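You operate a simulated robot arm through the tools that you are given. There is no shell and no other tool. Be economical: measure what you need, move in short steps, check, and stop when the job is done.

Carry out the task below with a simulated robot arm. There is one attempt and no reset: what you move stays moved.

Task
Rinse the dirty yellow strainer in the bowl with three plunger strokes.
Fine: lid on for each stroke; put lid and strainer back where they were.
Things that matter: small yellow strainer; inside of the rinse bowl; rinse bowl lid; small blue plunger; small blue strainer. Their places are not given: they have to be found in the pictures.

The check looks at the end state, three seconds after you hand in, the way a careful person would. Anything else that was tipped, shoved, dropped, spilled or broken makes it a failure. Lids that push on must go on centred and level and be pressed home; caps that screw on are set level and turned clockwise until they are tight.

Robot
A 7-joint arm with a two-finger parallel gripper, fixed in place. Base frame: the origin is at the foot of the arm, x ahead of it, y to its left, z up; the work surface is at about z = 0.85. Lengths are in m, angles in rad, forces in N, time in s.
Its first joint turns from -2.897 to 2.897 rad. Payload 4.4 kg.
The TCP is the grasp point between the finger pads, 0.023 m short of the fingertips. In the tool frame z runs along the fingers and y along their closing line. The gripper opens to 0.094 m. The fingers are 0.038 m wide and 0.01 m thick; the gripper's body (0.054 by 0.096 m) begins 0.039 m behind the TCP.
Orientation is that of the tool frame in the base frame, as [roll, pitch, yaw] about the fixed x, y, z axes, in that order (R = Rz(yaw) Ry(pitch) Rx(roll)). With the fingers straight down and closing along the base's y, the tool's x points along the base's -x, its y along +y and its z along -z.

Tools
- The arm moves only by the tool arm_command. Its argument "moves" is a list of rows, each an object of numbers (a shift or turn left out is 0, a gripper value left out holds the last): "ax", "ay", "az": the turn, a rotation vector about the tool's x, y, z in units of 180 degrees (1.0 is 180 degrees); "dx", "dy", "dz": the shift along the tool's x, y, z in units of 150 mm (1.0 is 150 mm); "claw": the gripper command, from -1 (shut) to 1 (fully open), values between in proportion. In form: [{"ax": .., "ay": .., "az": .., "dx": .., "dy": .., "dz": .., "claw": ..}, ...]. A call has 1 to 10 rows; each row is the pose to reach, as a shift and turn from the pose commanded when the call began, along the tool's axes at that moment. A call with a number of a shift or a turn outside -1 to 1 is refused whole. A row lasts 0.2 s, in which the tool goes at most 0.05 m and 0.15 rad; a call with a longer step from one row to the next is refused whole, and so is a gripper value outside its range. A pose out of reach is approached as far as the arm can. The call stops where the force on the tool passes 40 N (or 10 N more than at its start, if that is more) or the arm is blocked; 0.2 s more then pass. Each finger travels about 0.072 m/s and halts on what it meets, pressing with about 20 N; the grip force reading is that of the motor and also rises with nothing between the fingers. The clock runs only during rows and for 0.2 s after the last one: add rows that repeat a pose to give the fingers time. It gives the time, the measured TCP pose, the force on the tool (base axes), the opening and the grip force at its end, in the units of the frame above (readings bear some noise).
- Cameras (640 x 400 px; columns grow to the right, rows downward): "scene" is fixed at [0.2209, 0.5046, 1.4718]; the picture's right is [-0.16, -0.99, 0.00], its down [-0.56, 0.09, -0.82] and it looks along [0.81, -0.13, -0.57] (base axes); focal length 276 px, centre (320, 200). "wrist" rides on the gripper at [0.086, 0.016, -0.074] in the tool frame; the picture's right is [-0.18, 0.98, 0.00], its down [-0.58, -0.11, -0.81] and it looks along [-0.79, -0.15, 0.59] (tool axes); focal length 243 px, centre (320, 200).
- snapshot(camera): a new picture of that camera. The clock stands still meanwhile.
- probe_pixels(camera, pixels): for up to 12 pixels [column, row] of the newest picture of that camera ("zoom" is the newest enlarged one), the place [x, y, z] in the base frame of the surface seen there, good to about 0.002 m, but the place of the scene camera against the robot may be out by one fixed shift of up to 0.018 m in any direction. The clock stands still meanwhile.
- inspect(camera, box): a new picture of the part [left, top, right, bottom] of that camera's present view, enlarged. The clock stands still meanwhile.
- job_done(): hands the job in; it is judged then, once.

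Go step by step. Measure first, check grasps and placings, and put right what went wrong. The budget is 80 turns and 38 pictures, counting those below and the enlarged ones. Unless the task says otherwise, let go and move clear before handing in, and close with one line.

The tools are called as name(argument=value, ...) on one line, values as JSON. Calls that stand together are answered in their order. arm_command: Moves the arm, as the interface text tells. Its arguments: {"type":"object","properties":{"moves":{"type":"array","items":{"type":"object","properties":{"ax":{"type":"number"},"ay":{"type":"number"},"az":{"type":"number"},"dx":{"type":"number"},"dy":{"type":"number"},"dz":{"type":"number"},"claw":{"type":"number"}}}}},"required":["moves"]} The other tools are called the same way: snapshot (camera) takes a picture; probe_pixels (camera, pixels) gives the place of the surface under pixels of a picture; inspect (camera, box) takes an enlarged picture of a part of a camera's view; job_done () hands the job in.

At the start:

```text
time: 0.0
tcp_pos: [0.5912, 0.5451, 1.2927]
ee_rot: [-3.141, 0.001, 3.141]
force: [-0.7, -1.1, 0.2]
gripper_width: 0.094
gripper_force: 0.0
```

scene: 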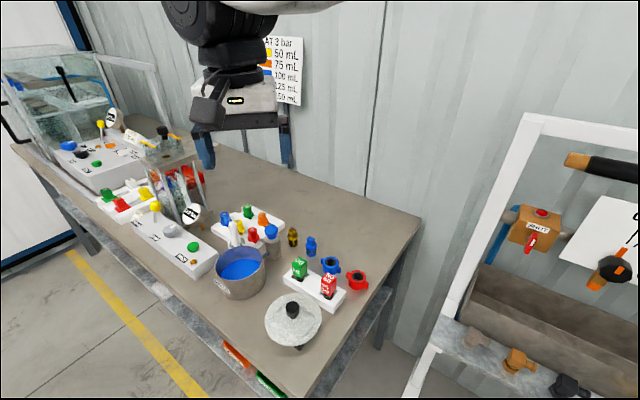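
wrist: 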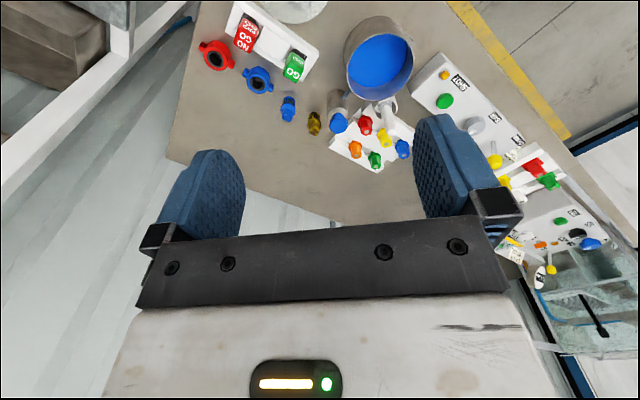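

The scene shows a bowl with blue liquid near (240,272), a lid with a knob near (293,320), and small coloured items near (250,230)–(310,245). I'll enlarge that area.

inspect(camera="scene", box=[190, 190, 390, 350])

inspect(camera="wrist", box=[180, 0, 460, 180])

```text
2.50 times, centred on (290, 270) of scene
```

zoom: 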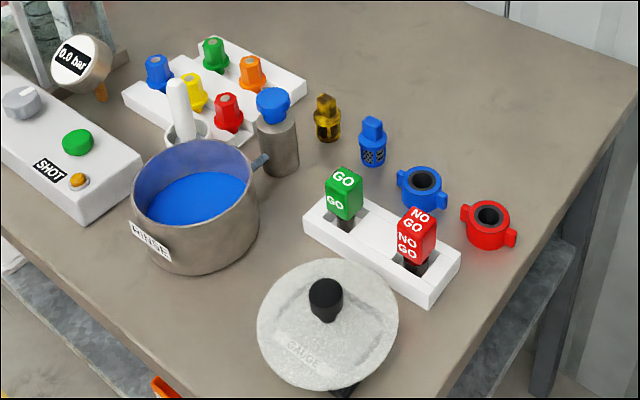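

```text
2.22 times, centred on (320, 90) of wrist
```

zoom: 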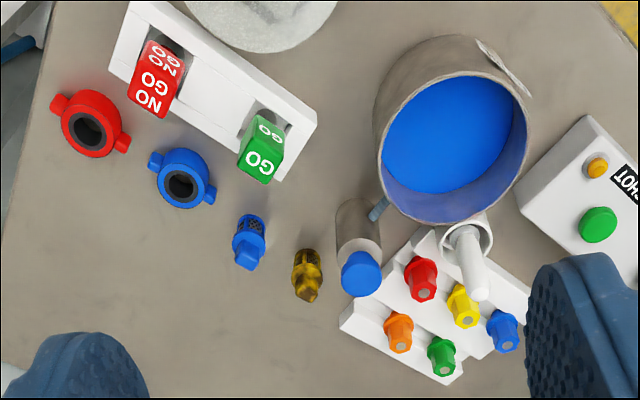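

The gold strainer is at zoom (307,270), blue strainer (248,240), and the pump with blue cap at (362,272), joined to the bowl. I'll probe these in the wrist zoom and look closer at the lid.

probe_pixels(camera="zoom", pixels=[[307, 258], [305, 292], [250, 225], [245, 262], [360, 270], [360, 215], [448, 140], [390, 110], [455, 48], [515, 150], [415, 220], [300, 350]])

inspect(camera="scene", box=[254, 270, 334, 360])

```text
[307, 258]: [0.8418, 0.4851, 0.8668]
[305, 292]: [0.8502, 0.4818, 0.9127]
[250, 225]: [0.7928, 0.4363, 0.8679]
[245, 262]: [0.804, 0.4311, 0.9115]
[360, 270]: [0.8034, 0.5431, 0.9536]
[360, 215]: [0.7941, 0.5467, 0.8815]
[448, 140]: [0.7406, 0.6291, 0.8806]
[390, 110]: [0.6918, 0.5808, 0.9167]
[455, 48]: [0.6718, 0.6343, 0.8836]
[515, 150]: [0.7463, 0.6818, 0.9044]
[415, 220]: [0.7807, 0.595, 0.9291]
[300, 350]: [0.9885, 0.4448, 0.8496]
```

```text
4.44 times, centred on (294, 315) of scene
```

zoom: 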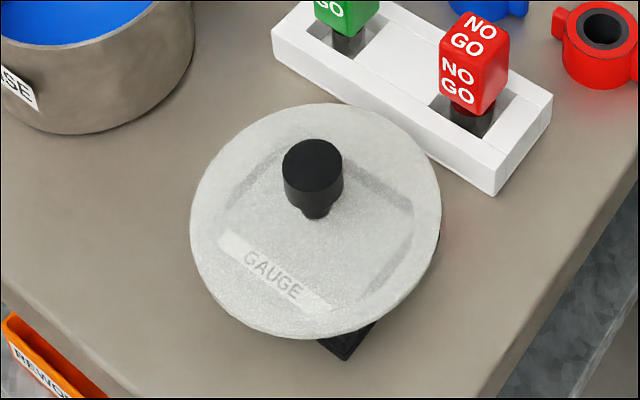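

The lid seems to rest on a black "GAUGE" block. I'll probe its knob, rim and the block for heights.

probe_pixels(camera="zoom", pixels=[[312, 158], [314, 195], [196, 225], [434, 215], [330, 110], [300, 332], [345, 345], [375, 330], [270, 290], [318, 358], [410, 200], [240, 200]])

probe_pixels(camera="scene", pixels=[[292, 230], [293, 243], [311, 240], [311, 254], [271, 231], [271, 255], [240, 249], [216, 272], [265, 270], [240, 299], [240, 268], [300, 345]])

```text
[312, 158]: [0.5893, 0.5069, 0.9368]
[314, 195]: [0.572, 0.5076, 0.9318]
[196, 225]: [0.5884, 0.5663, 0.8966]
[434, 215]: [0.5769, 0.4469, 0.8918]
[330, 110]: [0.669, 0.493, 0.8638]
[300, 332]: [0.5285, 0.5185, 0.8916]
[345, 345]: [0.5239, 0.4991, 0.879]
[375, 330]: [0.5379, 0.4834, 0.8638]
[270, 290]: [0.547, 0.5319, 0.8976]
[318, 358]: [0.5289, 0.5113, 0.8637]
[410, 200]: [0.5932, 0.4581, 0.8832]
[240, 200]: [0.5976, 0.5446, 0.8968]
```

```text
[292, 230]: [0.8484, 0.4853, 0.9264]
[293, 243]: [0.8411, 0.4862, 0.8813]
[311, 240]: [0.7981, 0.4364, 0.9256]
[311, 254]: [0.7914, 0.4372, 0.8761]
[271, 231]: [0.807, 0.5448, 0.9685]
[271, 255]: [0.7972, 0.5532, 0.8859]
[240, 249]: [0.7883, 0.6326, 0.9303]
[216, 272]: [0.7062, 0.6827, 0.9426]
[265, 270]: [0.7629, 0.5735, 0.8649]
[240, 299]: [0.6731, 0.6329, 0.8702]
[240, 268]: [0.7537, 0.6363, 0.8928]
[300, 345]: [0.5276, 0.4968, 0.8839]
```

Comparing the table height, the scene camera reads about 0.014 high in z. The lid is about 0.028 above the table on a block. I'll bring the wrist camera closer to the lid.

arm_command(moves=[{"dx": 0.12, "dy": -0.06, "dz": 0.25}, {"dx": 0.24, "dy": -0.12, "dz": 0.5}, {"dx": 0.36, "dy": -0.18, "dz": 0.75}, {"dx": 0.48, "dy": -0.25, "dz": 1.0}, {"dx": 0.48, "dy": -0.25, "dz": 1.0}])

snapshot(camera="wrist")

```text
time: 1.2
tcp_pos: [0.5179, 0.5088, 1.1424]
ee_rot: [-3.141, 0.002, -3.141]
force: [-0.1, -1.3, 0.4]
gripper_width: 0.0941
gripper_force: 0.1
```

```text
32 pictures are left
```

wrist: 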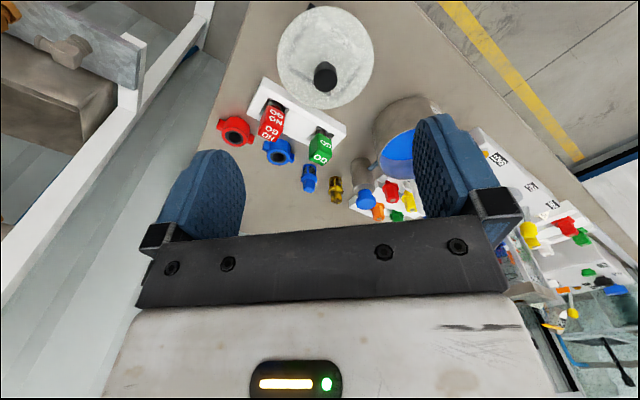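

inspect(camera="wrist", box=[250, 0, 410, 115])

probe_pixels(camera="wrist", pixels=[[324, 72], [326, 88], [280, 55], [371, 50], [325, 9], [325, 105], [310, 6], [300, 40], [355, 40], [345, 102], [325, 30], [330, 130]])

```text
3.48 times, centred on (330, 58) of wrist
```

zoom: 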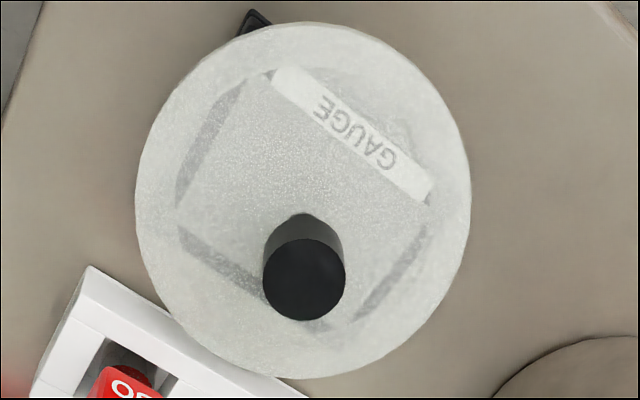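

```text
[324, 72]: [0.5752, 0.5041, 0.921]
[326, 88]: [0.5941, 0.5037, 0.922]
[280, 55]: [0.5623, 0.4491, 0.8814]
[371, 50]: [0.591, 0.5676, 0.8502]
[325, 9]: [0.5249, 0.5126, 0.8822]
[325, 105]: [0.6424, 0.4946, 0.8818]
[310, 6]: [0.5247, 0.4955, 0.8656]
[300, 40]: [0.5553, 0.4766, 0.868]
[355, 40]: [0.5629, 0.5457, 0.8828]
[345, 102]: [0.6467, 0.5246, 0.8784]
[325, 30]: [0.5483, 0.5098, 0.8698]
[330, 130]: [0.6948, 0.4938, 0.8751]
```

The lid is a frosted disc on a black "GAUGE" tray, with its centre and knob near (0.585,0.505), knob top z 0.921 and disc top 0.882. Next I'll move forward to look down on the strainers, pump and bowl.

arm_command(moves=[{"dx": -0.3, "dy": 0.06}, {"dx": -0.6, "dy": 0.12}, {"dx": -0.9, "dy": 0.18}, {"dx": -1.0, "dy": 0.25}, {"dx": -1.0, "dy": 0.25}])

inspect(camera="wrist", box=[220, 0, 460, 150])

```text
time: 2.4
tcp_pos: [0.6702, 0.546, 1.1427]
ee_rot: [-3.14, 0.0, 3.141]
force: [-0.1, -0.5, 0.3]
gripper_width: 0.0941
gripper_force: 0.0
```

```text
2.67 times, centred on (340, 75) of wrist
```

zoom: 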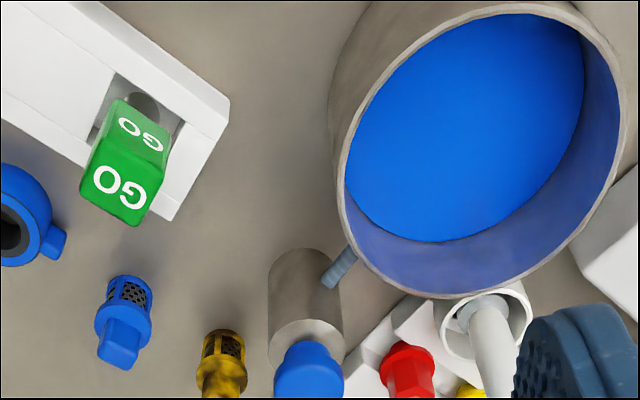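

Rim, pump cap and both strainers are clear in this view. I'll probe them.

probe_pixels(camera="zoom", pixels=[[342, 170], [480, 9], [618, 100], [440, 290], [375, 70], [560, 265], [460, 130], [310, 365], [305, 300], [222, 370], [223, 345], [124, 335]])

inspect(camera="wrist", box=[250, 90, 370, 180])

```text
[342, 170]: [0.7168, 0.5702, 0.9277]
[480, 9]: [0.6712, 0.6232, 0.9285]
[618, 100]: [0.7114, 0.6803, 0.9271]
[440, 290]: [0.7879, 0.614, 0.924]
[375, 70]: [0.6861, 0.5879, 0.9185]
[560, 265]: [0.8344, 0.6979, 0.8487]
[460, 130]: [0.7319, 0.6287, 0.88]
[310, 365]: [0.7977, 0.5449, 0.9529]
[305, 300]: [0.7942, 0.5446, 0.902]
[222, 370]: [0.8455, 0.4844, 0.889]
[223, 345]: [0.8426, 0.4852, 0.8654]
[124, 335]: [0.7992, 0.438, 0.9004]
```

```text
4.44 times, centred on (310, 135) of wrist
```

zoom: 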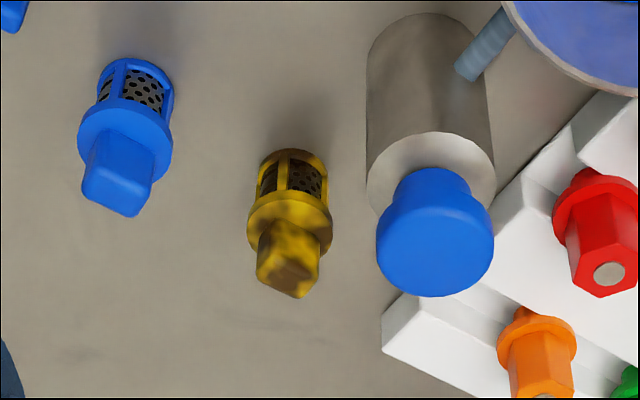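

The strainers have a flange and a square knob handle, and the pump cap sits at (435,240). I'll probe details for the handle width and orientation.

probe_pixels(camera="zoom", pixels=[[290, 268], [262, 262], [318, 262], [275, 287], [300, 290], [330, 215], [250, 215], [290, 195], [435, 250], [383, 240], [490, 240], [435, 160]])

```text
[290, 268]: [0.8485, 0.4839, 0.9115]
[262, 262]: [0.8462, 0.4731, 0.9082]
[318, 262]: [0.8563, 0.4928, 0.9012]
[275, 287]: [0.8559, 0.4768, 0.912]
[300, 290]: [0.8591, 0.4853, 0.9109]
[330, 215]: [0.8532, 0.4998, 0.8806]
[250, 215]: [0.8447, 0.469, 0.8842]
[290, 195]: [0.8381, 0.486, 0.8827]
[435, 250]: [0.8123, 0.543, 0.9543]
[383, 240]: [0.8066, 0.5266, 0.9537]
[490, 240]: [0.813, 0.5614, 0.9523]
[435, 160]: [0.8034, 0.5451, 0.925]
```

I need the handle's yaw, so I'll zoom tighter on it.

inspect(camera="wrist", box=[288, 120, 328, 160])

```text
10.00 times, centred on (308, 140) of wrist
```

zoom: 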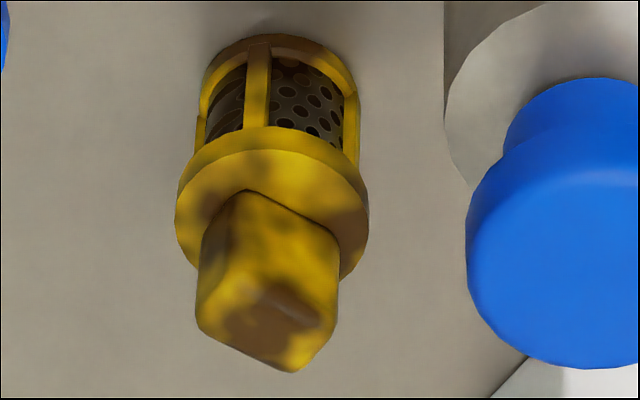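

probe_pixels(camera="zoom", pixels=[[203, 318], [292, 368], [334, 325], [242, 272], [250, 195], [203, 232], [336, 252], [265, 320], [230, 215], [300, 218]])

```text
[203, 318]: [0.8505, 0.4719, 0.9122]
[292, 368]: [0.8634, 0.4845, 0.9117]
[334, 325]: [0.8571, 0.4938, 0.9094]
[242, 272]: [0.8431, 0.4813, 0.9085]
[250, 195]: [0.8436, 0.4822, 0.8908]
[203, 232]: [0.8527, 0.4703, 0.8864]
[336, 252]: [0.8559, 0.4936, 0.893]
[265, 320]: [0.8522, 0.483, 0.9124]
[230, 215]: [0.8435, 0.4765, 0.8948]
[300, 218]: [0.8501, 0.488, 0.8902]
```

The handle's top is a rounded rectangle centred near (0.852,0.483), with its long edge at about 43° and its top at z 0.912. I'll grip across the short side, closing along about 131°, and start by moving over it.

arm_command(moves=[{"dx": -0.2, "dy": -0.08, "dz": 0.0, "claw": 0.1}, {"dx": -0.45, "dy": -0.16, "dz": 0.0}, {"dx": -0.7, "dy": -0.25, "dz": 0.0}, {"dx": -0.9, "dy": -0.42, "dz": 0.0}, {"dx": -0.9, "dy": -0.42, "dz": 0.0}])

arm_command(moves=[{"dx": -0.06, "az": -0.045}, {"dx": -0.12, "az": -0.09}, {"dx": -0.2, "az": -0.135}, {"dx": -0.3, "az": -0.18}, {"dx": -0.315, "az": -0.225}, {"dx": -0.315, "az": -0.225}])

```text
time: 3.6
tcp_pos: [0.8044, 0.4841, 1.1421]
ee_rot: [-3.142, 0.0, -3.14]
force: [-1.5, 0.4, -0.2]
gripper_width: 0.0516
gripper_force: 0.1
```

```text
time: 5.0
tcp_pos: [0.8507, 0.4831, 1.1433]
ee_rot: [-3.141, 0.002, -2.433]
force: [-0.1, 0.3, 0.9]
gripper_width: 0.0516
gripper_force: 0.0
```

TCP is over the strainer at (0.851,0.483), yaw as intended. I'll come down to z≈1.0 and check the alignment.

arm_command(moves=[{"dz": 0.3}, {"dz": 0.6}, {"dz": 0.9}, {"dz": 0.95}])

snapshot(camera="wrist")

```text
time: 6.0
tcp_pos: [0.8496, 0.4833, 1.0007]
ee_rot: [3.141, -0.001, -2.435]
force: [0.4, 0.2, 0.5]
gripper_width: 0.0518
gripper_force: 0.1
```

```text
27 pictures are left
```

wrist: 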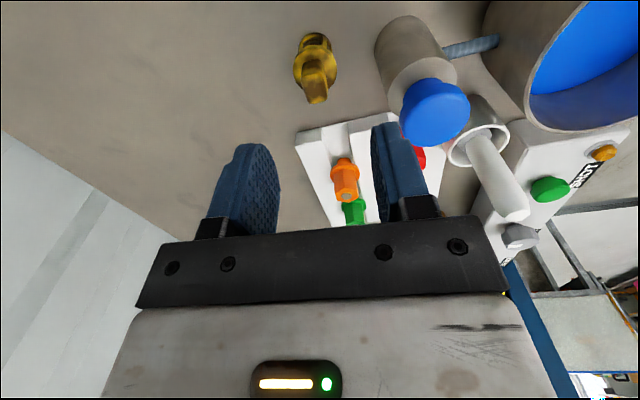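

The handle at (316,90) looks square to the fingers. I'll probe its top for the final centre.

inspect(camera="wrist", box=[280, 20, 360, 110])

probe_pixels(camera="wrist", pixels=[[307, 97], [325, 97], [310, 72], [322, 72], [316, 98], [316, 60], [296, 75], [336, 75], [410, 110], [468, 110], [435, 95], [435, 140]])

```text
4.44 times, centred on (320, 65) of wrist
```

zoom: 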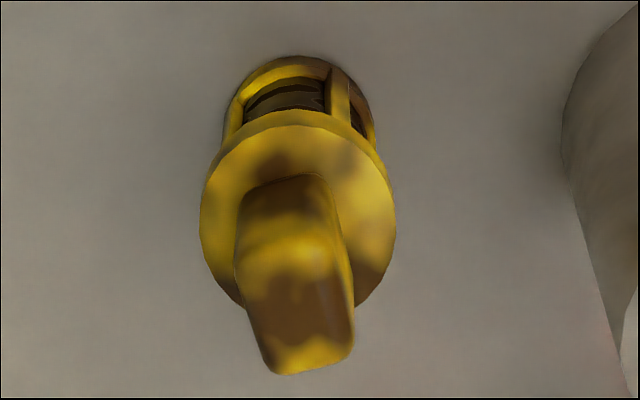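

```text
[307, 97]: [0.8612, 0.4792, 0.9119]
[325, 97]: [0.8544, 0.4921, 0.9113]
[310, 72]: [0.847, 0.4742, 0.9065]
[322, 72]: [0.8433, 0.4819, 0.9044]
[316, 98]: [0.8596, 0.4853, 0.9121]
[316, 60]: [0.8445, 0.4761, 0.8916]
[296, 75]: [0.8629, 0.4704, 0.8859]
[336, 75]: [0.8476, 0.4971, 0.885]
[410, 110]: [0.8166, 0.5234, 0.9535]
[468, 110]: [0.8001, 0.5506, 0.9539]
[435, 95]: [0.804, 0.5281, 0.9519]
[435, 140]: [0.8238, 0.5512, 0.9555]
```

The handle's centre is (0.8525,0.483) and it is turned about 7° short of my yaw. I'll correct both, come down to z≈0.911 and close.

arm_command(moves=[{"dx": -0.015, "dy": -0.013, "dz": 0.15, "az": 0.04}, {"dx": -0.015, "dy": -0.013, "dz": 0.35, "az": 0.04}, {"dx": -0.015, "dy": -0.013, "dz": 0.5, "az": 0.04}, {"dx": -0.015, "dy": -0.013, "dz": 0.595, "az": 0.04}, {"dx": -0.015, "dy": -0.013, "dz": 0.595, "az": 0.04}])

snapshot(camera="wrist")

```text
time: 7.2
tcp_pos: [0.8536, 0.4828, 0.9108]
ee_rot: [-3.142, 0.0, -2.56]
force: [0.0, 0.5, 0.3]
gripper_width: 0.0516
gripper_force: 0.1
```

```text
25 pictures are left
```

wrist: 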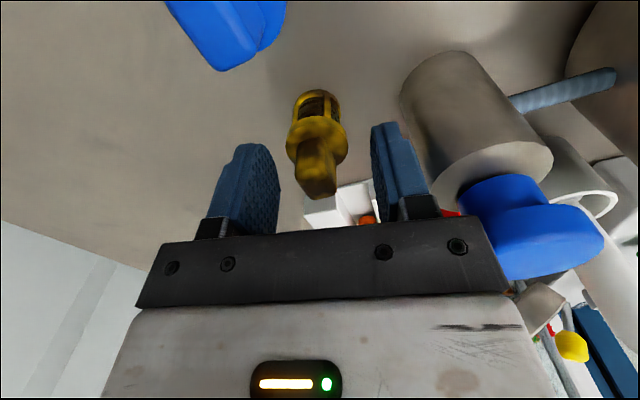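

The handle is between the pads at (316,175), square and centred. Closing now, then lifting a little.

arm_command(moves=[{"claw": -1}, {"claw": -1}, {"claw": -1}, {"claw": -1}])

arm_command(moves=[{"dz": -0.1}, {"dz": -0.3}, {"dz": -0.6}, {"dz": -0.9}, {"dz": -0.9}])

snapshot(camera="wrist")

```text
time: 8.2
tcp_pos: [0.8542, 0.4815, 0.9105]
ee_rot: [3.14, 0.0, -2.56]
force: [0.2, -0.4, 0.3]
gripper_width: 0.0151
gripper_force: 20.0
```

```text
time: 9.4
tcp_pos: [0.8524, 0.4821, 1.0468]
ee_rot: [3.141, -0.002, -2.562]
force: [-0.3, 0.2, -1.5]
gripper_width: 0.0153
gripper_force: 20.5
```

```text
24 pictures are left
```

wrist: 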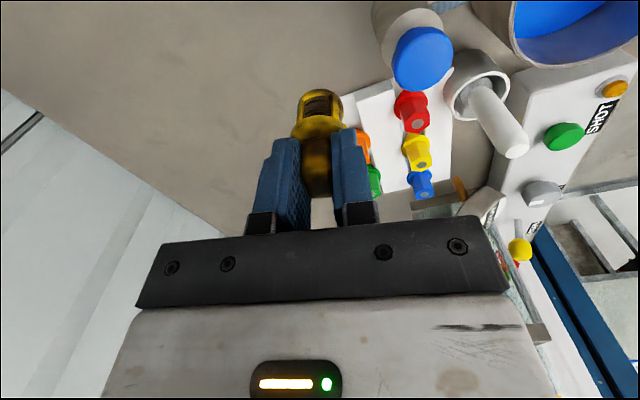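

The strainer is held (width 0.015). I'll note its home pose as TCP (0.853,0.482,0.9105), yaw -2.56, and carry it over to the bowl centre at about (0.730,0.627).

arm_command(moves=[{"dz": -0.2}, {"dx": 0.04, "dy": 0.3, "dz": -0.2}, {"dx": 0.08, "dy": 0.6, "dz": -0.2}, {"dx": 0.12, "dy": 0.9, "dz": -0.2}, {"dx": 0.12, "dy": 0.9, "dz": -0.2}])

arm_command(moves=[{"dx": 0.03, "dy": 0.3}, {"dx": 0.036, "dy": 0.355}, {"dx": 0.036, "dy": 0.355}])

snapshot(camera="scene")

```text
time: 10.6
tcp_pos: [0.7624, 0.5822, 1.0753]
ee_rot: [3.142, 0.0, -2.557]
force: [-0.5, 0.3, -1.0]
gripper_width: 0.0153
gripper_force: 19.8
```

```text
time: 11.4
tcp_pos: [0.7287, 0.626, 1.0767]
ee_rot: [-3.139, -0.001, -2.561]
force: [0.4, -0.2, -0.5]
gripper_width: 0.0155
gripper_force: 20.0
```

```text
23 pictures are left
```

scene: 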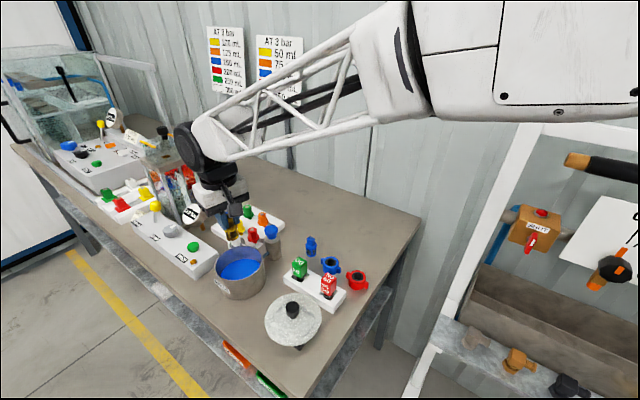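

It is held upright over the bowl. I'll lower it until the TCP is at about 0.922, just above the expected floor.

arm_command(moves=[{"dz": 0.25}, {"dz": 0.5}, {"dz": 0.7}, {"dz": 0.85}, {"dz": 0.95}, {"dz": 1.0}, {"dz": 1.0}])

arm_command(moves=[{"dz": 0.02}, {"dz": 0.02}])

inspect(camera="scene", box=[180, 200, 300, 310])

```text
time: 13.0
tcp_pos: [0.7303, 0.6275, 0.9268]
ee_rot: [3.141, 0.0, -2.56]
force: [0.0, -0.6, -0.2]
gripper_width: 0.0153
gripper_force: 20.4
```

```text
time: 13.6
tcp_pos: [0.7307, 0.6252, 0.9238]
ee_rot: [-3.141, 0.001, -2.56]
force: [-1.2, -0.5, 0.1]
gripper_width: 0.015
gripper_force: 20.4
```

```text
3.64 times, centred on (240, 255) of scene
```

zoom: 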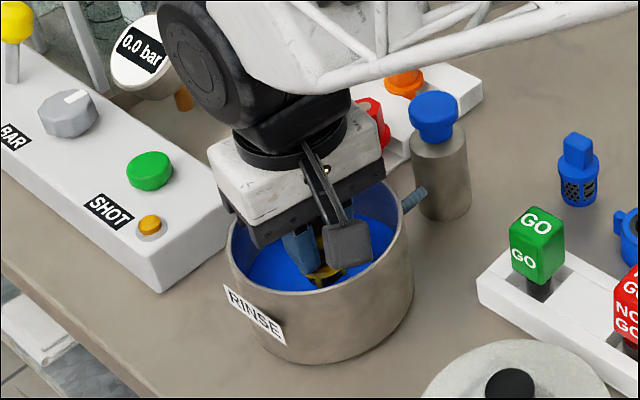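

The strainer is in the bowl and the camera bracket is clear of the rim. I'll lower in small steps and watch for contact.

arm_command(moves=[{"dz": 0.015}, {"dz": 0.03}, {"dz": 0.03}])

arm_command(moves=[{"dz": 0.015}, {"dz": 0.015}])

```text
time: 14.4
tcp_pos: [0.7306, 0.6267, 0.9181]
ee_rot: [-3.141, 0.001, -2.562]
force: [-0.5, 0.0, 0.0]
gripper_width: 0.0152
gripper_force: 19.8
```

```text
time: 15.0
tcp_pos: [0.7303, 0.6265, 0.9165]
ee_rot: [-3.141, -0.002, -2.561]
force: [0.4, 0.8, -0.7]
gripper_width: 0.0153
gripper_force: 20.0
```

arm_command(moves=[{"dz": 0.013}, {"dz": 0.013}])

arm_command(moves=[{"dz": 0.007}, {"dz": 0.013}])

```text
time: 15.6
tcp_pos: [0.7307, 0.6268, 0.9163]
ee_rot: [3.141, 0.002, -2.56]
force: [-0.9, 0.9, 11.4]
gripper_width: 0.0153
gripper_force: 20.4
```

```text
time: 16.2
tcp_pos: [0.7299, 0.6268, 0.9162]
ee_rot: [-3.141, 0.004, -2.56]
force: [-1.2, 1.7, 33.2]
gripper_width: 0.0153
gripper_force: 19.6
```

Contact is at TCP z 0.916. I'll take the load off, open, and rise clear.

arm_command(moves=[{"dz": -0.02}, {"dz": -0.02, "claw": 0.0}, {"dz": -0.02}, {"dz": -0.02}])

arm_command(moves=[{"dz": -0.1}, {"dz": -0.3}, {"dz": -0.6}, {"dz": -0.9}, {"dz": -1.0}, {"dz": -1.0}])

inspect(camera="wrist", box=[220, 0, 460, 150])

```text
time: 17.2
tcp_pos: [0.7305, 0.6267, 0.9147]
ee_rot: [3.141, -0.001, -2.561]
force: [0.1, 0.5, 0.4]
gripper_width: 0.0469
gripper_force: 0.1
```

```text
time: 18.6
tcp_pos: [0.7302, 0.6265, 1.0647]
ee_rot: [3.141, -0.001, -2.56]
force: [0.0, 0.3, -0.3]
gripper_width: 0.047
gripper_force: 0.1
```

```text
2.67 times, centred on (340, 75) of wrist
```

zoom: 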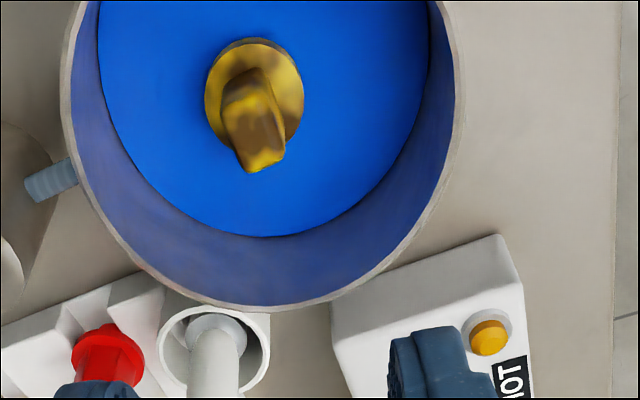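

The strainer stands upright in the liquid. I'll probe the rim for an exact bowl centre, plus the handle.

probe_pixels(camera="zoom", pixels=[[68, 90], [88, 200], [150, 277], [265, 304], [370, 275], [430, 205], [456, 110], [66, 40], [460, 50], [256, 145], [280, 155], [240, 165]])

```text
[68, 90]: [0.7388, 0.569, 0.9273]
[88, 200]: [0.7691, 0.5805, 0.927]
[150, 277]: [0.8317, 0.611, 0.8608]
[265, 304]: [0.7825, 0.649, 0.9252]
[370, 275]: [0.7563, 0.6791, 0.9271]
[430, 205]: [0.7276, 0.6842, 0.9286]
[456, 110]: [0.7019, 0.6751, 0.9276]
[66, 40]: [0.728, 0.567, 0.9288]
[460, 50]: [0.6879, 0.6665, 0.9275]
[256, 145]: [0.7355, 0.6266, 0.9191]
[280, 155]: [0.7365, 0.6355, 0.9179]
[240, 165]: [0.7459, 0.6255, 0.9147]
```

The bowl centre is about (0.730,0.6255) and the strainer's handle top (0.918) is below the rim (0.928). Now over to the lid's knob.

arm_command(moves=[{"dx": 0.3, "dy": -0.04}, {"dx": 0.6, "dy": -0.08}, {"dx": 0.9, "dy": -0.12}, {"dx": 1.0, "dy": -0.15}, {"dx": 1.0, "dy": -0.15}])

arm_command(moves=[{"dx": 0.15}, {"dx": 0.256}, {"dx": 0.256}])

inspect(camera="wrist", box=[220, 0, 420, 125])

```text
time: 19.8
tcp_pos: [0.6183, 0.523, 1.0665]
ee_rot: [-3.141, -0.001, -2.56]
force: [1.2, 0.3, -0.3]
gripper_width: 0.0466
gripper_force: 0.0
```

```text
time: 20.6
tcp_pos: [0.5862, 0.5037, 1.0641]
ee_rot: [-3.14, 0.001, -2.558]
force: [0.0, -0.4, -0.1]
gripper_width: 0.0469
gripper_force: 0.0
```

```text
3.20 times, centred on (320, 62) of wrist
```

zoom: 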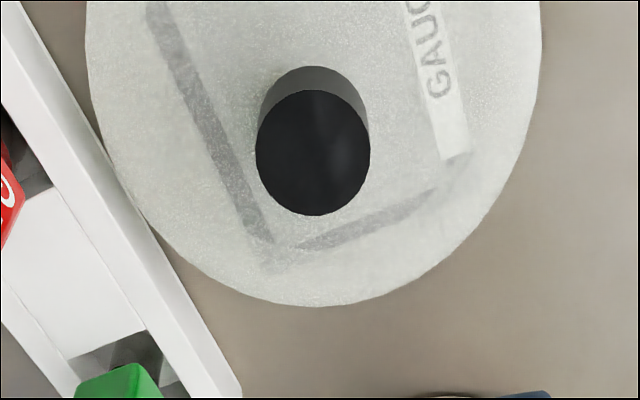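

probe_pixels(camera="zoom", pixels=[[313, 97], [313, 210], [262, 150], [364, 150], [313, 150], [320, 302], [90, 60], [538, 60], [313, 70], [200, 280], [450, 255], [120, 180]])

```text
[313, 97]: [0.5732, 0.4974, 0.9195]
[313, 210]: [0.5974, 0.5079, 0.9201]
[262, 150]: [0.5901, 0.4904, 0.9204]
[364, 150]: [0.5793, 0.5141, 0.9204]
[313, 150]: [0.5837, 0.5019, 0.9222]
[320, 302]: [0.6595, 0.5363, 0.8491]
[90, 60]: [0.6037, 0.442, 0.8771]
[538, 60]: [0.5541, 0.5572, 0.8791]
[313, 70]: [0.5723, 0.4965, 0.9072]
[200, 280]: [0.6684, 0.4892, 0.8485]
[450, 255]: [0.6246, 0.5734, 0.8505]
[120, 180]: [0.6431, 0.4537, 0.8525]
```

The knob centre is (0.585,0.5025), diameter 0.026, top 0.9205, and the gripper is over it. I'll come down to z≈0.914 and close.

arm_command(moves=[{"dx": 0.009, "dz": 0.3}, {"dx": 0.009, "dz": 0.6}, {"dx": 0.009, "dz": 0.8}, {"dx": 0.009, "dz": 0.93}, {"dx": 0.009, "dz": 1.0}, {"dx": 0.009, "dz": 1.0}])

arm_command(moves=[{"claw": -1}, {"claw": -1}, {"claw": -1}])

snapshot(camera="wrist")

```text
time: 22.0
tcp_pos: [0.5859, 0.5035, 0.9154]
ee_rot: [3.14, 0.0, -2.561]
force: [-0.4, -0.6, 0.9]
gripper_width: 0.0471
gripper_force: 0.1
```

```text
time: 22.8
tcp_pos: [0.5845, 0.5033, 0.9147]
ee_rot: [-3.141, 0.0, -2.56]
force: [0.2, -0.2, 0.8]
gripper_width: 0.0289
gripper_force: 20.2
```

```text
19 pictures are left
```

wrist: 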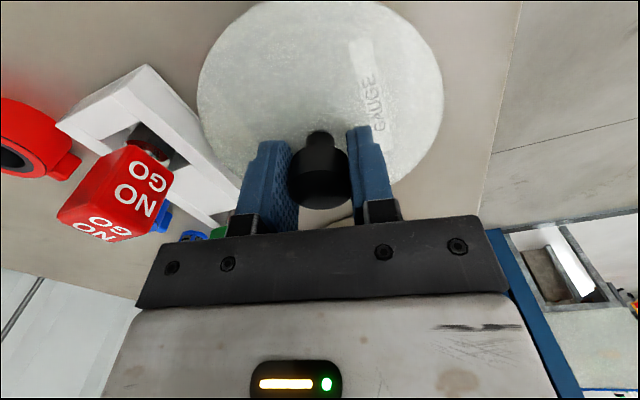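

The grip reads 0.029 at 20 N, which fits the knob. I'll record the lid's home TCP as (0.5845,0.5033,0.9147), yaw -2.56, then lift and check the underside.

arm_command(moves=[{"dz": -0.06}, {"dz": -0.2}, {"dz": -0.45}, {"dz": -0.7}, {"dz": -0.95}, {"dz": -0.95}])

inspect(camera="scene", box=[230, 200, 390, 360])

```text
time: 24.2
tcp_pos: [0.5833, 0.5021, 1.0558]
ee_rot: [3.141, 0.001, -2.56]
force: [0.4, 0.6, -1.5]
gripper_width: 0.0285
gripper_force: 20.1
```

```text
2.50 times, centred on (310, 280) of scene
```

zoom: 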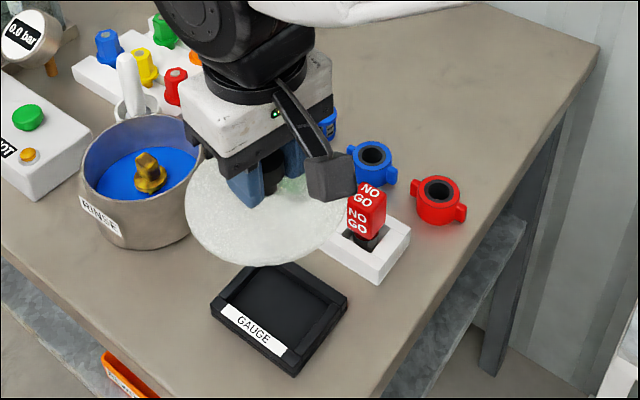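

The lid came off a black tray, level in the grip. I'll carry it over to the bowl centre.

arm_command(moves=[{"dx": -0.15, "dy": 0.02}, {"dx": -0.4, "dy": 0.06}, {"dx": -0.65, "dy": 0.1}, {"dx": -0.9, "dy": 0.15}, {"dx": -1.0, "dy": 0.15}, {"dx": -1.0, "dy": 0.15}])

arm_command(moves=[{"dx": -0.15}, {"dx": -0.256}, {"dx": -0.256}, {"dx": -0.256}])

inspect(camera="scene", box=[160, 170, 320, 310])

```text
time: 25.6
tcp_pos: [0.7, 0.6037, 1.0586]
ee_rot: [-3.141, -0.001, -2.561]
force: [0.2, -0.3, -0.8]
gripper_width: 0.0287
gripper_force: 19.9
```

```text
time: 26.6
tcp_pos: [0.7287, 0.6258, 1.0589]
ee_rot: [3.141, 0.001, -2.561]
force: [-1.0, -0.4, -0.6]
gripper_width: 0.0287
gripper_force: 20.2
```

```text
2.86 times, centred on (240, 240) of scene
```

zoom: 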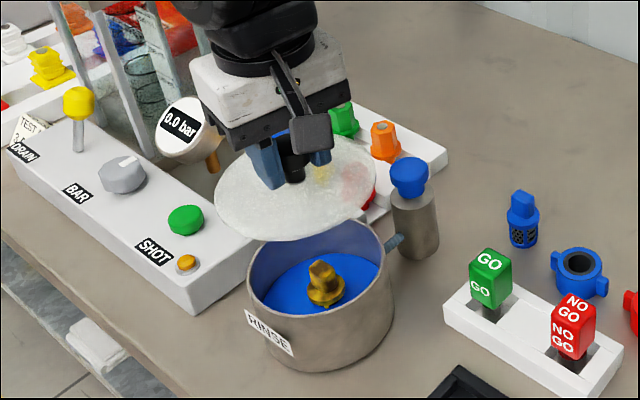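

The lid is over the bowl. The white brush in its holder stands just behind the rim, so I'll check its clearance before lowering.

snapshot(camera="wrist")

```text
16 pictures are left
```

wrist: 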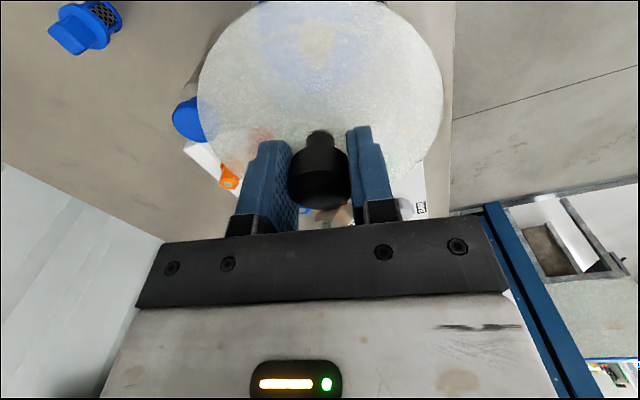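

From the earlier views I work out the brush at about (0.83,0.644), roughly 0.03 m beyond the lid edge, so it's clear. I'll lower the lid to just above the rim.

arm_command(moves=[{"dz": 0.15}, {"dz": 0.3}, {"dz": 0.42}, {"dz": 0.48}, {"dz": 0.48}])

inspect(camera="scene", box=[190, 200, 290, 310])

```text
time: 27.8
tcp_pos: [0.7305, 0.6236, 0.9857]
ee_rot: [3.14, -0.001, -2.559]
force: [-0.3, 0.2, -1.4]
gripper_width: 0.0287
gripper_force: 20.7
```

```text
3.64 times, centred on (240, 255) of scene
```

zoom: 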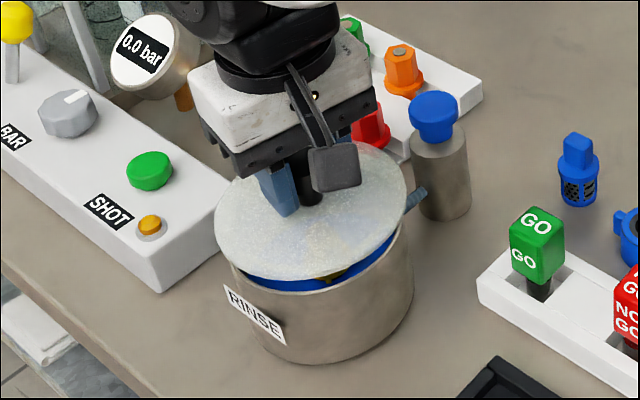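

The lid looks perhaps a few mm left of the bowl. I'll probe lid edge and bowl wall points in the same picture to compare centres.

probe_pixels(camera="zoom", pixels=[[218, 205], [404, 190], [290, 276], [375, 155], [232, 166], [405, 245], [236, 285], [411, 270], [240, 270], [408, 255], [330, 287], [320, 292]])

```text
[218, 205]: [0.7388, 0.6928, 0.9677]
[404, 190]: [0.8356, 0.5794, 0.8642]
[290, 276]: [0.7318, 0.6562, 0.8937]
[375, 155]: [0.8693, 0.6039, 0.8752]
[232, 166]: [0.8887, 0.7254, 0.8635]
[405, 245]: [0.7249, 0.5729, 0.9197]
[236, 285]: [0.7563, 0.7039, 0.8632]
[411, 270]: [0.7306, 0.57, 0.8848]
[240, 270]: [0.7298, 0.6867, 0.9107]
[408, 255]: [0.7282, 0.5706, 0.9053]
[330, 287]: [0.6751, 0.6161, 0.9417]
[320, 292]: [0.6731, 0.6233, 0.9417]
```

probe_pixels(camera="zoom", pixels=[[219, 215], [222, 200], [400, 195], [398, 205], [402, 200], [280, 273], [300, 274], [270, 269], [390, 170], [395, 225], [407, 235], [233, 275]])

```text
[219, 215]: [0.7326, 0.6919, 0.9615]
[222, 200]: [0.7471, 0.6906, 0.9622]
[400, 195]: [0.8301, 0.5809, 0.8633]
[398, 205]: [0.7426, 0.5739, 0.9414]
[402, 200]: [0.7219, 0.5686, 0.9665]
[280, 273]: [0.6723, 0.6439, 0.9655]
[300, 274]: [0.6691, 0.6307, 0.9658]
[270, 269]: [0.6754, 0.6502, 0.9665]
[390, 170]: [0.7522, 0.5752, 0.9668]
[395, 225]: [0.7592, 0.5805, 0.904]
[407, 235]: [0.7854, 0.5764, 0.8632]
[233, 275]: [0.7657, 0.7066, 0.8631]
```

The lid centre reads (0.731,0.630) against a bowl of (0.732,0.628), about 2 mm out at most. I'll shift 1.5 mm and lower in small steps to contact.

arm_command(moves=[{"dx": 0.005, "dy": -0.008, "dz": 0.02}, {"dx": 0.005, "dy": -0.008, "dz": 0.04}, {"dx": 0.005, "dy": -0.008, "dz": 0.06}, {"dx": 0.005, "dy": -0.008, "dz": 0.06}])

arm_command(moves=[{"dz": 0.01}, {"dz": 0.02}, {"dz": 0.03}, {"dz": 0.03}])

```text
time: 28.8
tcp_pos: [0.7297, 0.6231, 0.9775]
ee_rot: [3.141, -0.001, -2.56]
force: [0.4, 0.6, -1.2]
gripper_width: 0.0288
gripper_force: 20.1
```

```text
time: 29.8
tcp_pos: [0.7297, 0.6246, 0.9726]
ee_rot: [-3.141, -0.001, -2.56]
force: [-0.4, 0.4, -1.1]
gripper_width: 0.0285
gripper_force: 20.4
```

arm_command(moves=[{"dz": 0.01}, {"dz": 0.02}, {"dz": 0.027}, {"dz": 0.027}])

arm_command(moves=[{"dz": 0.01}, {"dz": 0.02}, {"dz": 0.02}])

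```text
time: 30.8
tcp_pos: [0.7307, 0.6236, 0.9686]
ee_rot: [3.14, -0.001, -2.56]
force: [0.6, -0.3, -0.9]
gripper_width: 0.0287
gripper_force: 20.2
```

```text
time: 31.6
tcp_pos: [0.7307, 0.6246, 0.9652]
ee_rot: [-3.14, 0.0, -2.561]
force: [-0.3, -0.1, -0.8]
gripper_width: 0.0286
gripper_force: 20.4
```

arm_command(moves=[{"dz": 0.01}, {"dz": 0.015}, {"dz": 0.015}])

inspect(camera="scene", box=[190, 200, 290, 310])

```text
time: 32.4
tcp_pos: [0.7311, 0.625, 0.9645]
ee_rot: [-3.141, 0.001, -2.562]
force: [-2.3, -2.9, 16.6]
gripper_width: 0.0288
gripper_force: 19.8
```

```text
3.64 times, centred on (240, 255) of scene
```

zoom: 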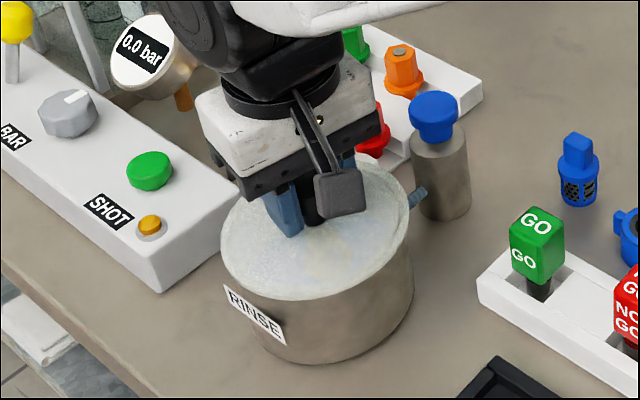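

The lid sits level on the rim with a 16 N contact. I'll press slightly more to see whether it moves any further, then release.

arm_command(moves=[{"dz": 0.007}, {"dz": 0.007}])

arm_command(moves=[{"dz": -0.025}, {"dz": -0.025, "claw": 0.1}, {"dz": -0.025}, {"dz": -0.025}, {"dz": -0.15}, {"dz": -0.4}, {"dz": -0.6}, {"dz": -0.6}])

snapshot(camera="wrist")

```text
time: 33.0
tcp_pos: [0.7298, 0.6259, 0.964]
ee_rot: [-3.141, 0.001, -2.56]
force: [5.1, 1.1, 17.8]
gripper_width: 0.029
gripper_force: 19.9
```

```text
time: 34.8
tcp_pos: [0.7304, 0.6246, 1.0522]
ee_rot: [-3.141, 0.0, -2.562]
force: [-0.1, 0.8, -0.2]
gripper_width: 0.0518
gripper_force: 0.1
```

```text
13 pictures are left
```

wrist: 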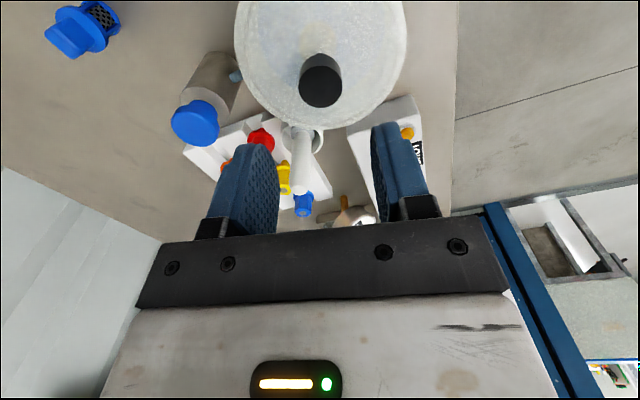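

The lid is on and looks centred. Next is the pump cap at (196,122), which I'll probe for its centre and neck.

probe_pixels(camera="wrist", pixels=[[174, 124], [217, 124], [196, 104], [196, 142], [196, 124], [182, 95], [210, 95], [205, 95], [300, 50], [320, 88]])

```text
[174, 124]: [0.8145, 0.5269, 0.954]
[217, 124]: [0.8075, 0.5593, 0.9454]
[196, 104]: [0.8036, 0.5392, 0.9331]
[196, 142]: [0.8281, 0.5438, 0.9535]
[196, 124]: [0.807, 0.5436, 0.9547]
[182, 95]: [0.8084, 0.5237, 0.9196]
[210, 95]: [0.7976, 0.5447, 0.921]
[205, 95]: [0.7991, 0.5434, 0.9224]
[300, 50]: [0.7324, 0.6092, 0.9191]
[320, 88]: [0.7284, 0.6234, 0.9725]
```

The cap centre is about (0.810,0.544), top z 0.954. I'll close the fingers and move over it.

arm_command(moves=[{"dx": -0.03, "dy": -0.2, "claw": -1}, {"dx": -0.07, "dy": -0.4}, {"dx": -0.11, "dy": -0.6}, {"dx": -0.147, "dy": -0.743}, {"dx": -0.147, "dy": -0.743, "dz": 0.2}, {"dx": -0.147, "dy": -0.743, "dz": 0.35}, {"dx": -0.147, "dy": -0.743, "dz": 0.35}])

inspect(camera="scene", box=[210, 190, 310, 290])

```text
time: 36.4
tcp_pos: [0.8078, 0.5441, 1.0004]
ee_rot: [-3.141, -0.001, -2.559]
force: [0.1, 0.0, -0.2]
gripper_width: 0.0
gripper_force: 19.9
```

```text
4.00 times, centred on (260, 240) of scene
```

zoom: 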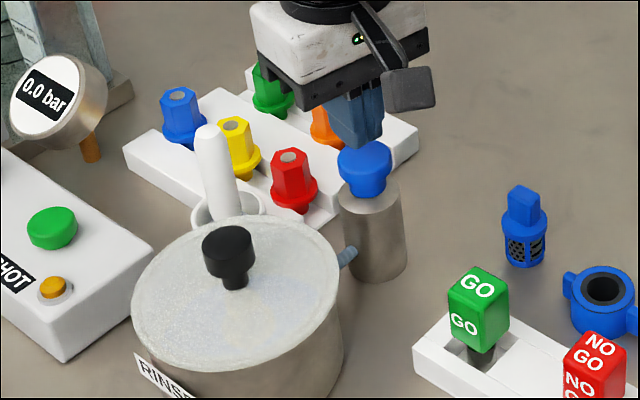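

The fingers are above the cap and the lid is centred on the bowl. I'll start the first stroke in small steps to learn the travel.

arm_command(moves=[{"dz": 0.1}, {"dz": 0.15}, {"dz": 0.17}, {"dz": 0.19}, {"dz": 0.21}, {"dz": 0.21}])

arm_command(moves=[{"dz": 0.02}, {"dz": 0.04}, {"dz": 0.06}, {"dz": 0.06}])

```text
time: 37.8
tcp_pos: [0.8104, 0.5447, 0.9688]
ee_rot: [3.141, -0.001, -2.56]
force: [0.7, -1.9, 3.2]
gripper_width: 0.0002
gripper_force: 20.4
```

```text
time: 38.8
tcp_pos: [0.81, 0.5433, 0.9604]
ee_rot: [-3.141, 0.002, -2.56]
force: [-3.5, 1.0, 16.5]
gripper_width: 0.0001
gripper_force: 20.2
```

The cap is going down against a spring: 17 mm of travel at 16 N. I'll continue to the end stop.

arm_command(moves=[{"dz": 0.02}, {"dz": 0.04}, {"dz": 0.06}, {"dz": 0.06}])

inspect(camera="scene", box=[210, 190, 310, 290])

```text
time: 39.4
tcp_pos: [0.8112, 0.5449, 0.9595]
ee_rot: [-3.141, 0.008, -2.559]
force: [-2.2, -0.9, 19.0]
gripper_width: 0.0
gripper_force: 19.9
stopped in row 3: the force on the tool passed its limit (the readings are from after the stop); the commanded pose is now the measured one
```

```text
4.00 times, centred on (260, 240) of scene
```

zoom: 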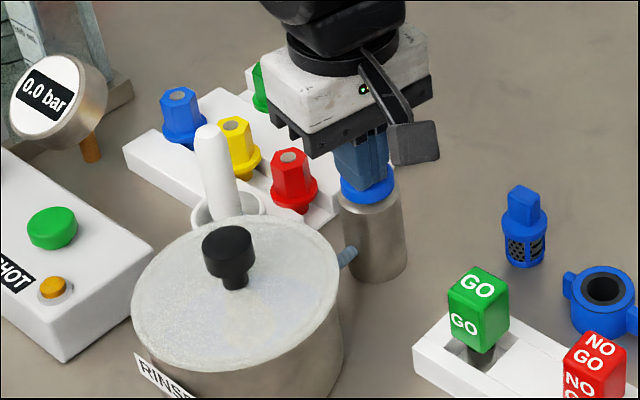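

The cap is bottomed against the cylinder at TCP z≈0.960, so the first full stroke is done. I'll rise and check that it springs back.

arm_command(moves=[{"dz": -0.1}, {"dz": -0.2}, {"dz": -0.25}, {"dz": -0.25}, {"dz": -0.25}])

inspect(camera="scene", box=[210, 190, 310, 290])

```text
time: 40.6
tcp_pos: [0.8107, 0.543, 0.9956]
ee_rot: [-3.14, 0.004, -2.561]
force: [0.9, -0.1, -0.5]
gripper_width: 0.0001
gripper_force: 19.8
```

```text
4.00 times, centred on (260, 240) of scene
```

zoom: 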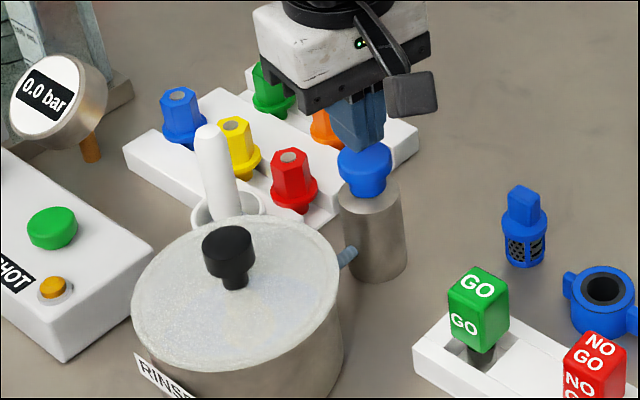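

The cap has sprung back. Second stroke: same depth, then up.

arm_command(moves=[{"dz": 0.1}, {"dz": 0.16}, {"dz": 0.21}, {"dz": 0.24}, {"dz": 0.254}, {"dz": 0.254}])

```text
time: 42.0
tcp_pos: [0.8104, 0.5448, 0.9586]
ee_rot: [-3.142, 0.007, -2.56]
force: [-9.1, -4.7, 28.8]
gripper_width: 0.0
gripper_force: 20.2
```

The cap bottomed again (28.8 N at z 0.9586). I'll raise it fully and then make the third stroke.

arm_command(moves=[{"dz": -0.1}, {"dz": -0.2}, {"dz": -0.254}, {"dz": -0.254}, {"dz": -0.254}])

arm_command(moves=[{"dz": 0.1}, {"dz": 0.16}, {"dz": 0.21}, {"dz": 0.24}, {"dz": 0.254}, {"dz": 0.254}])

arm_command(moves=[{"dz": -0.1}, {"dz": -0.2}, {"dz": -0.4}, {"dz": -0.6}, {"dz": -0.6}])

snapshot(camera="scene")

```text
time: 43.2
tcp_pos: [0.8094, 0.5442, 0.9941]
ee_rot: [3.141, 0.005, -2.558]
force: [0.1, 0.0, -0.3]
gripper_width: 0.0
gripper_force: 20.0
```

```text
time: 44.6
tcp_pos: [0.8105, 0.5447, 0.9591]
ee_rot: [3.141, 0.007, -2.559]
force: [-3.1, -1.8, 29.7]
gripper_width: 0.0
gripper_force: 19.6
```

```text
time: 45.8
tcp_pos: [0.8095, 0.5437, 1.047]
ee_rot: [3.141, 0.005, -2.559]
force: [0.0, -0.8, 0.6]
gripper_width: 0.0
gripper_force: 20.1
```

```text
9 pictures are left
```

scene: 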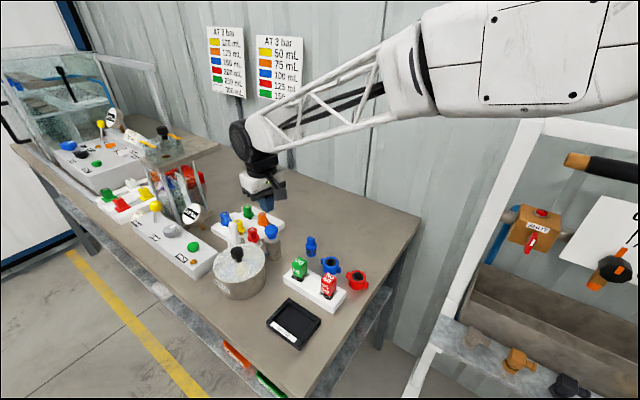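

Three full strokes are done with the lid on. Now I'll go back over the lid's knob and take it off.

arm_command(moves=[{"dx": 0.03, "dy": 0.2, "claw": 0.1}, {"dx": 0.07, "dy": 0.4}, {"dx": 0.11, "dy": 0.6}, {"dx": 0.152, "dy": 0.745}, {"dx": 0.152, "dy": 0.745}])

arm_command(moves=[{"dz": 0.2}, {"dz": 0.4}, {"dz": 0.5}, {"dz": 0.54}, {"dz": 0.54}])

snapshot(camera="wrist")

```text
time: 47.0
tcp_pos: [0.7286, 0.6254, 1.0465]
ee_rot: [3.141, 0.005, -2.557]
force: [0.0, -0.4, 0.3]
gripper_width: 0.0519
gripper_force: 0.1
```

```text
time: 48.2
tcp_pos: [0.7285, 0.6241, 0.966]
ee_rot: [-3.14, 0.007, -2.559]
force: [-0.7, 0.2, -0.8]
gripper_width: 0.0512
gripper_force: 0.0
```

```text
8 pictures are left
```

wrist: 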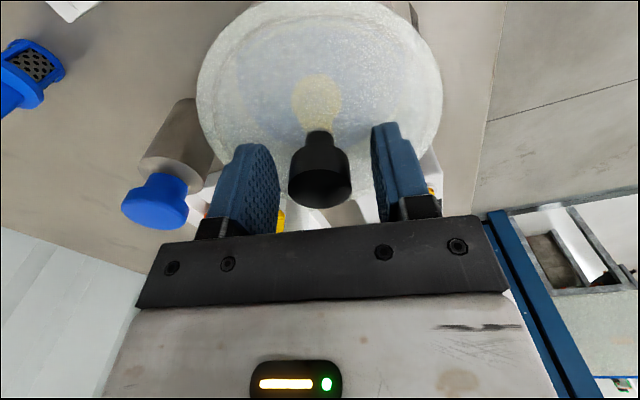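

The knob is centred between the pads, and the strainer seen through the lid is now bright yellow. I'll grip, lift and carry the lid toward its tray.

arm_command(moves=[{"claw": -1}, {"claw": -1}, {"claw": -1}, {"claw": -1}, {"dz": -0.04}, {"dz": -0.15}, {"dz": -0.35}, {"dz": -0.6}, {"dz": -0.6}])

arm_command(moves=[{"dx": 0.15, "dy": -0.02}, {"dx": 0.4, "dy": -0.06}, {"dx": 0.65, "dy": -0.1}, {"dx": 0.9, "dy": -0.14}, {"dx": 1.0, "dy": -0.148}, {"dx": 1.0, "dy": -0.148}])

arm_command(moves=[{"dx": 0.15}, {"dx": 0.245}, {"dx": 0.245}, {"dx": 0.245}])

snapshot(camera="scene")

```text
time: 50.2
tcp_pos: [0.7294, 0.6231, 1.0563]
ee_rot: [-3.141, 0.004, -2.558]
force: [-0.2, 1.2, -0.6]
gripper_width: 0.0288
gripper_force: 20.4
```

```text
time: 51.6
tcp_pos: [0.6175, 0.5229, 1.055]
ee_rot: [-3.14, 0.005, -2.557]
force: [-0.3, 1.0, -1.4]
gripper_width: 0.0288
gripper_force: 19.9
```

```text
time: 52.6
tcp_pos: [0.5862, 0.5019, 1.0544]
ee_rot: [3.141, 0.006, -2.559]
force: [0.1, 0.5, -1.5]
gripper_width: 0.0287
gripper_force: 19.8
```

```text
7 pictures are left
```

scene: 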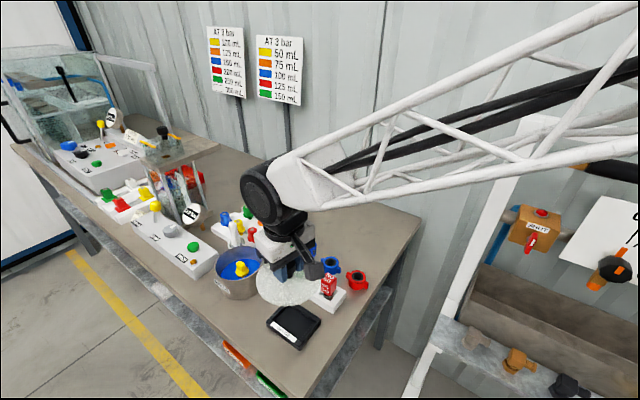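

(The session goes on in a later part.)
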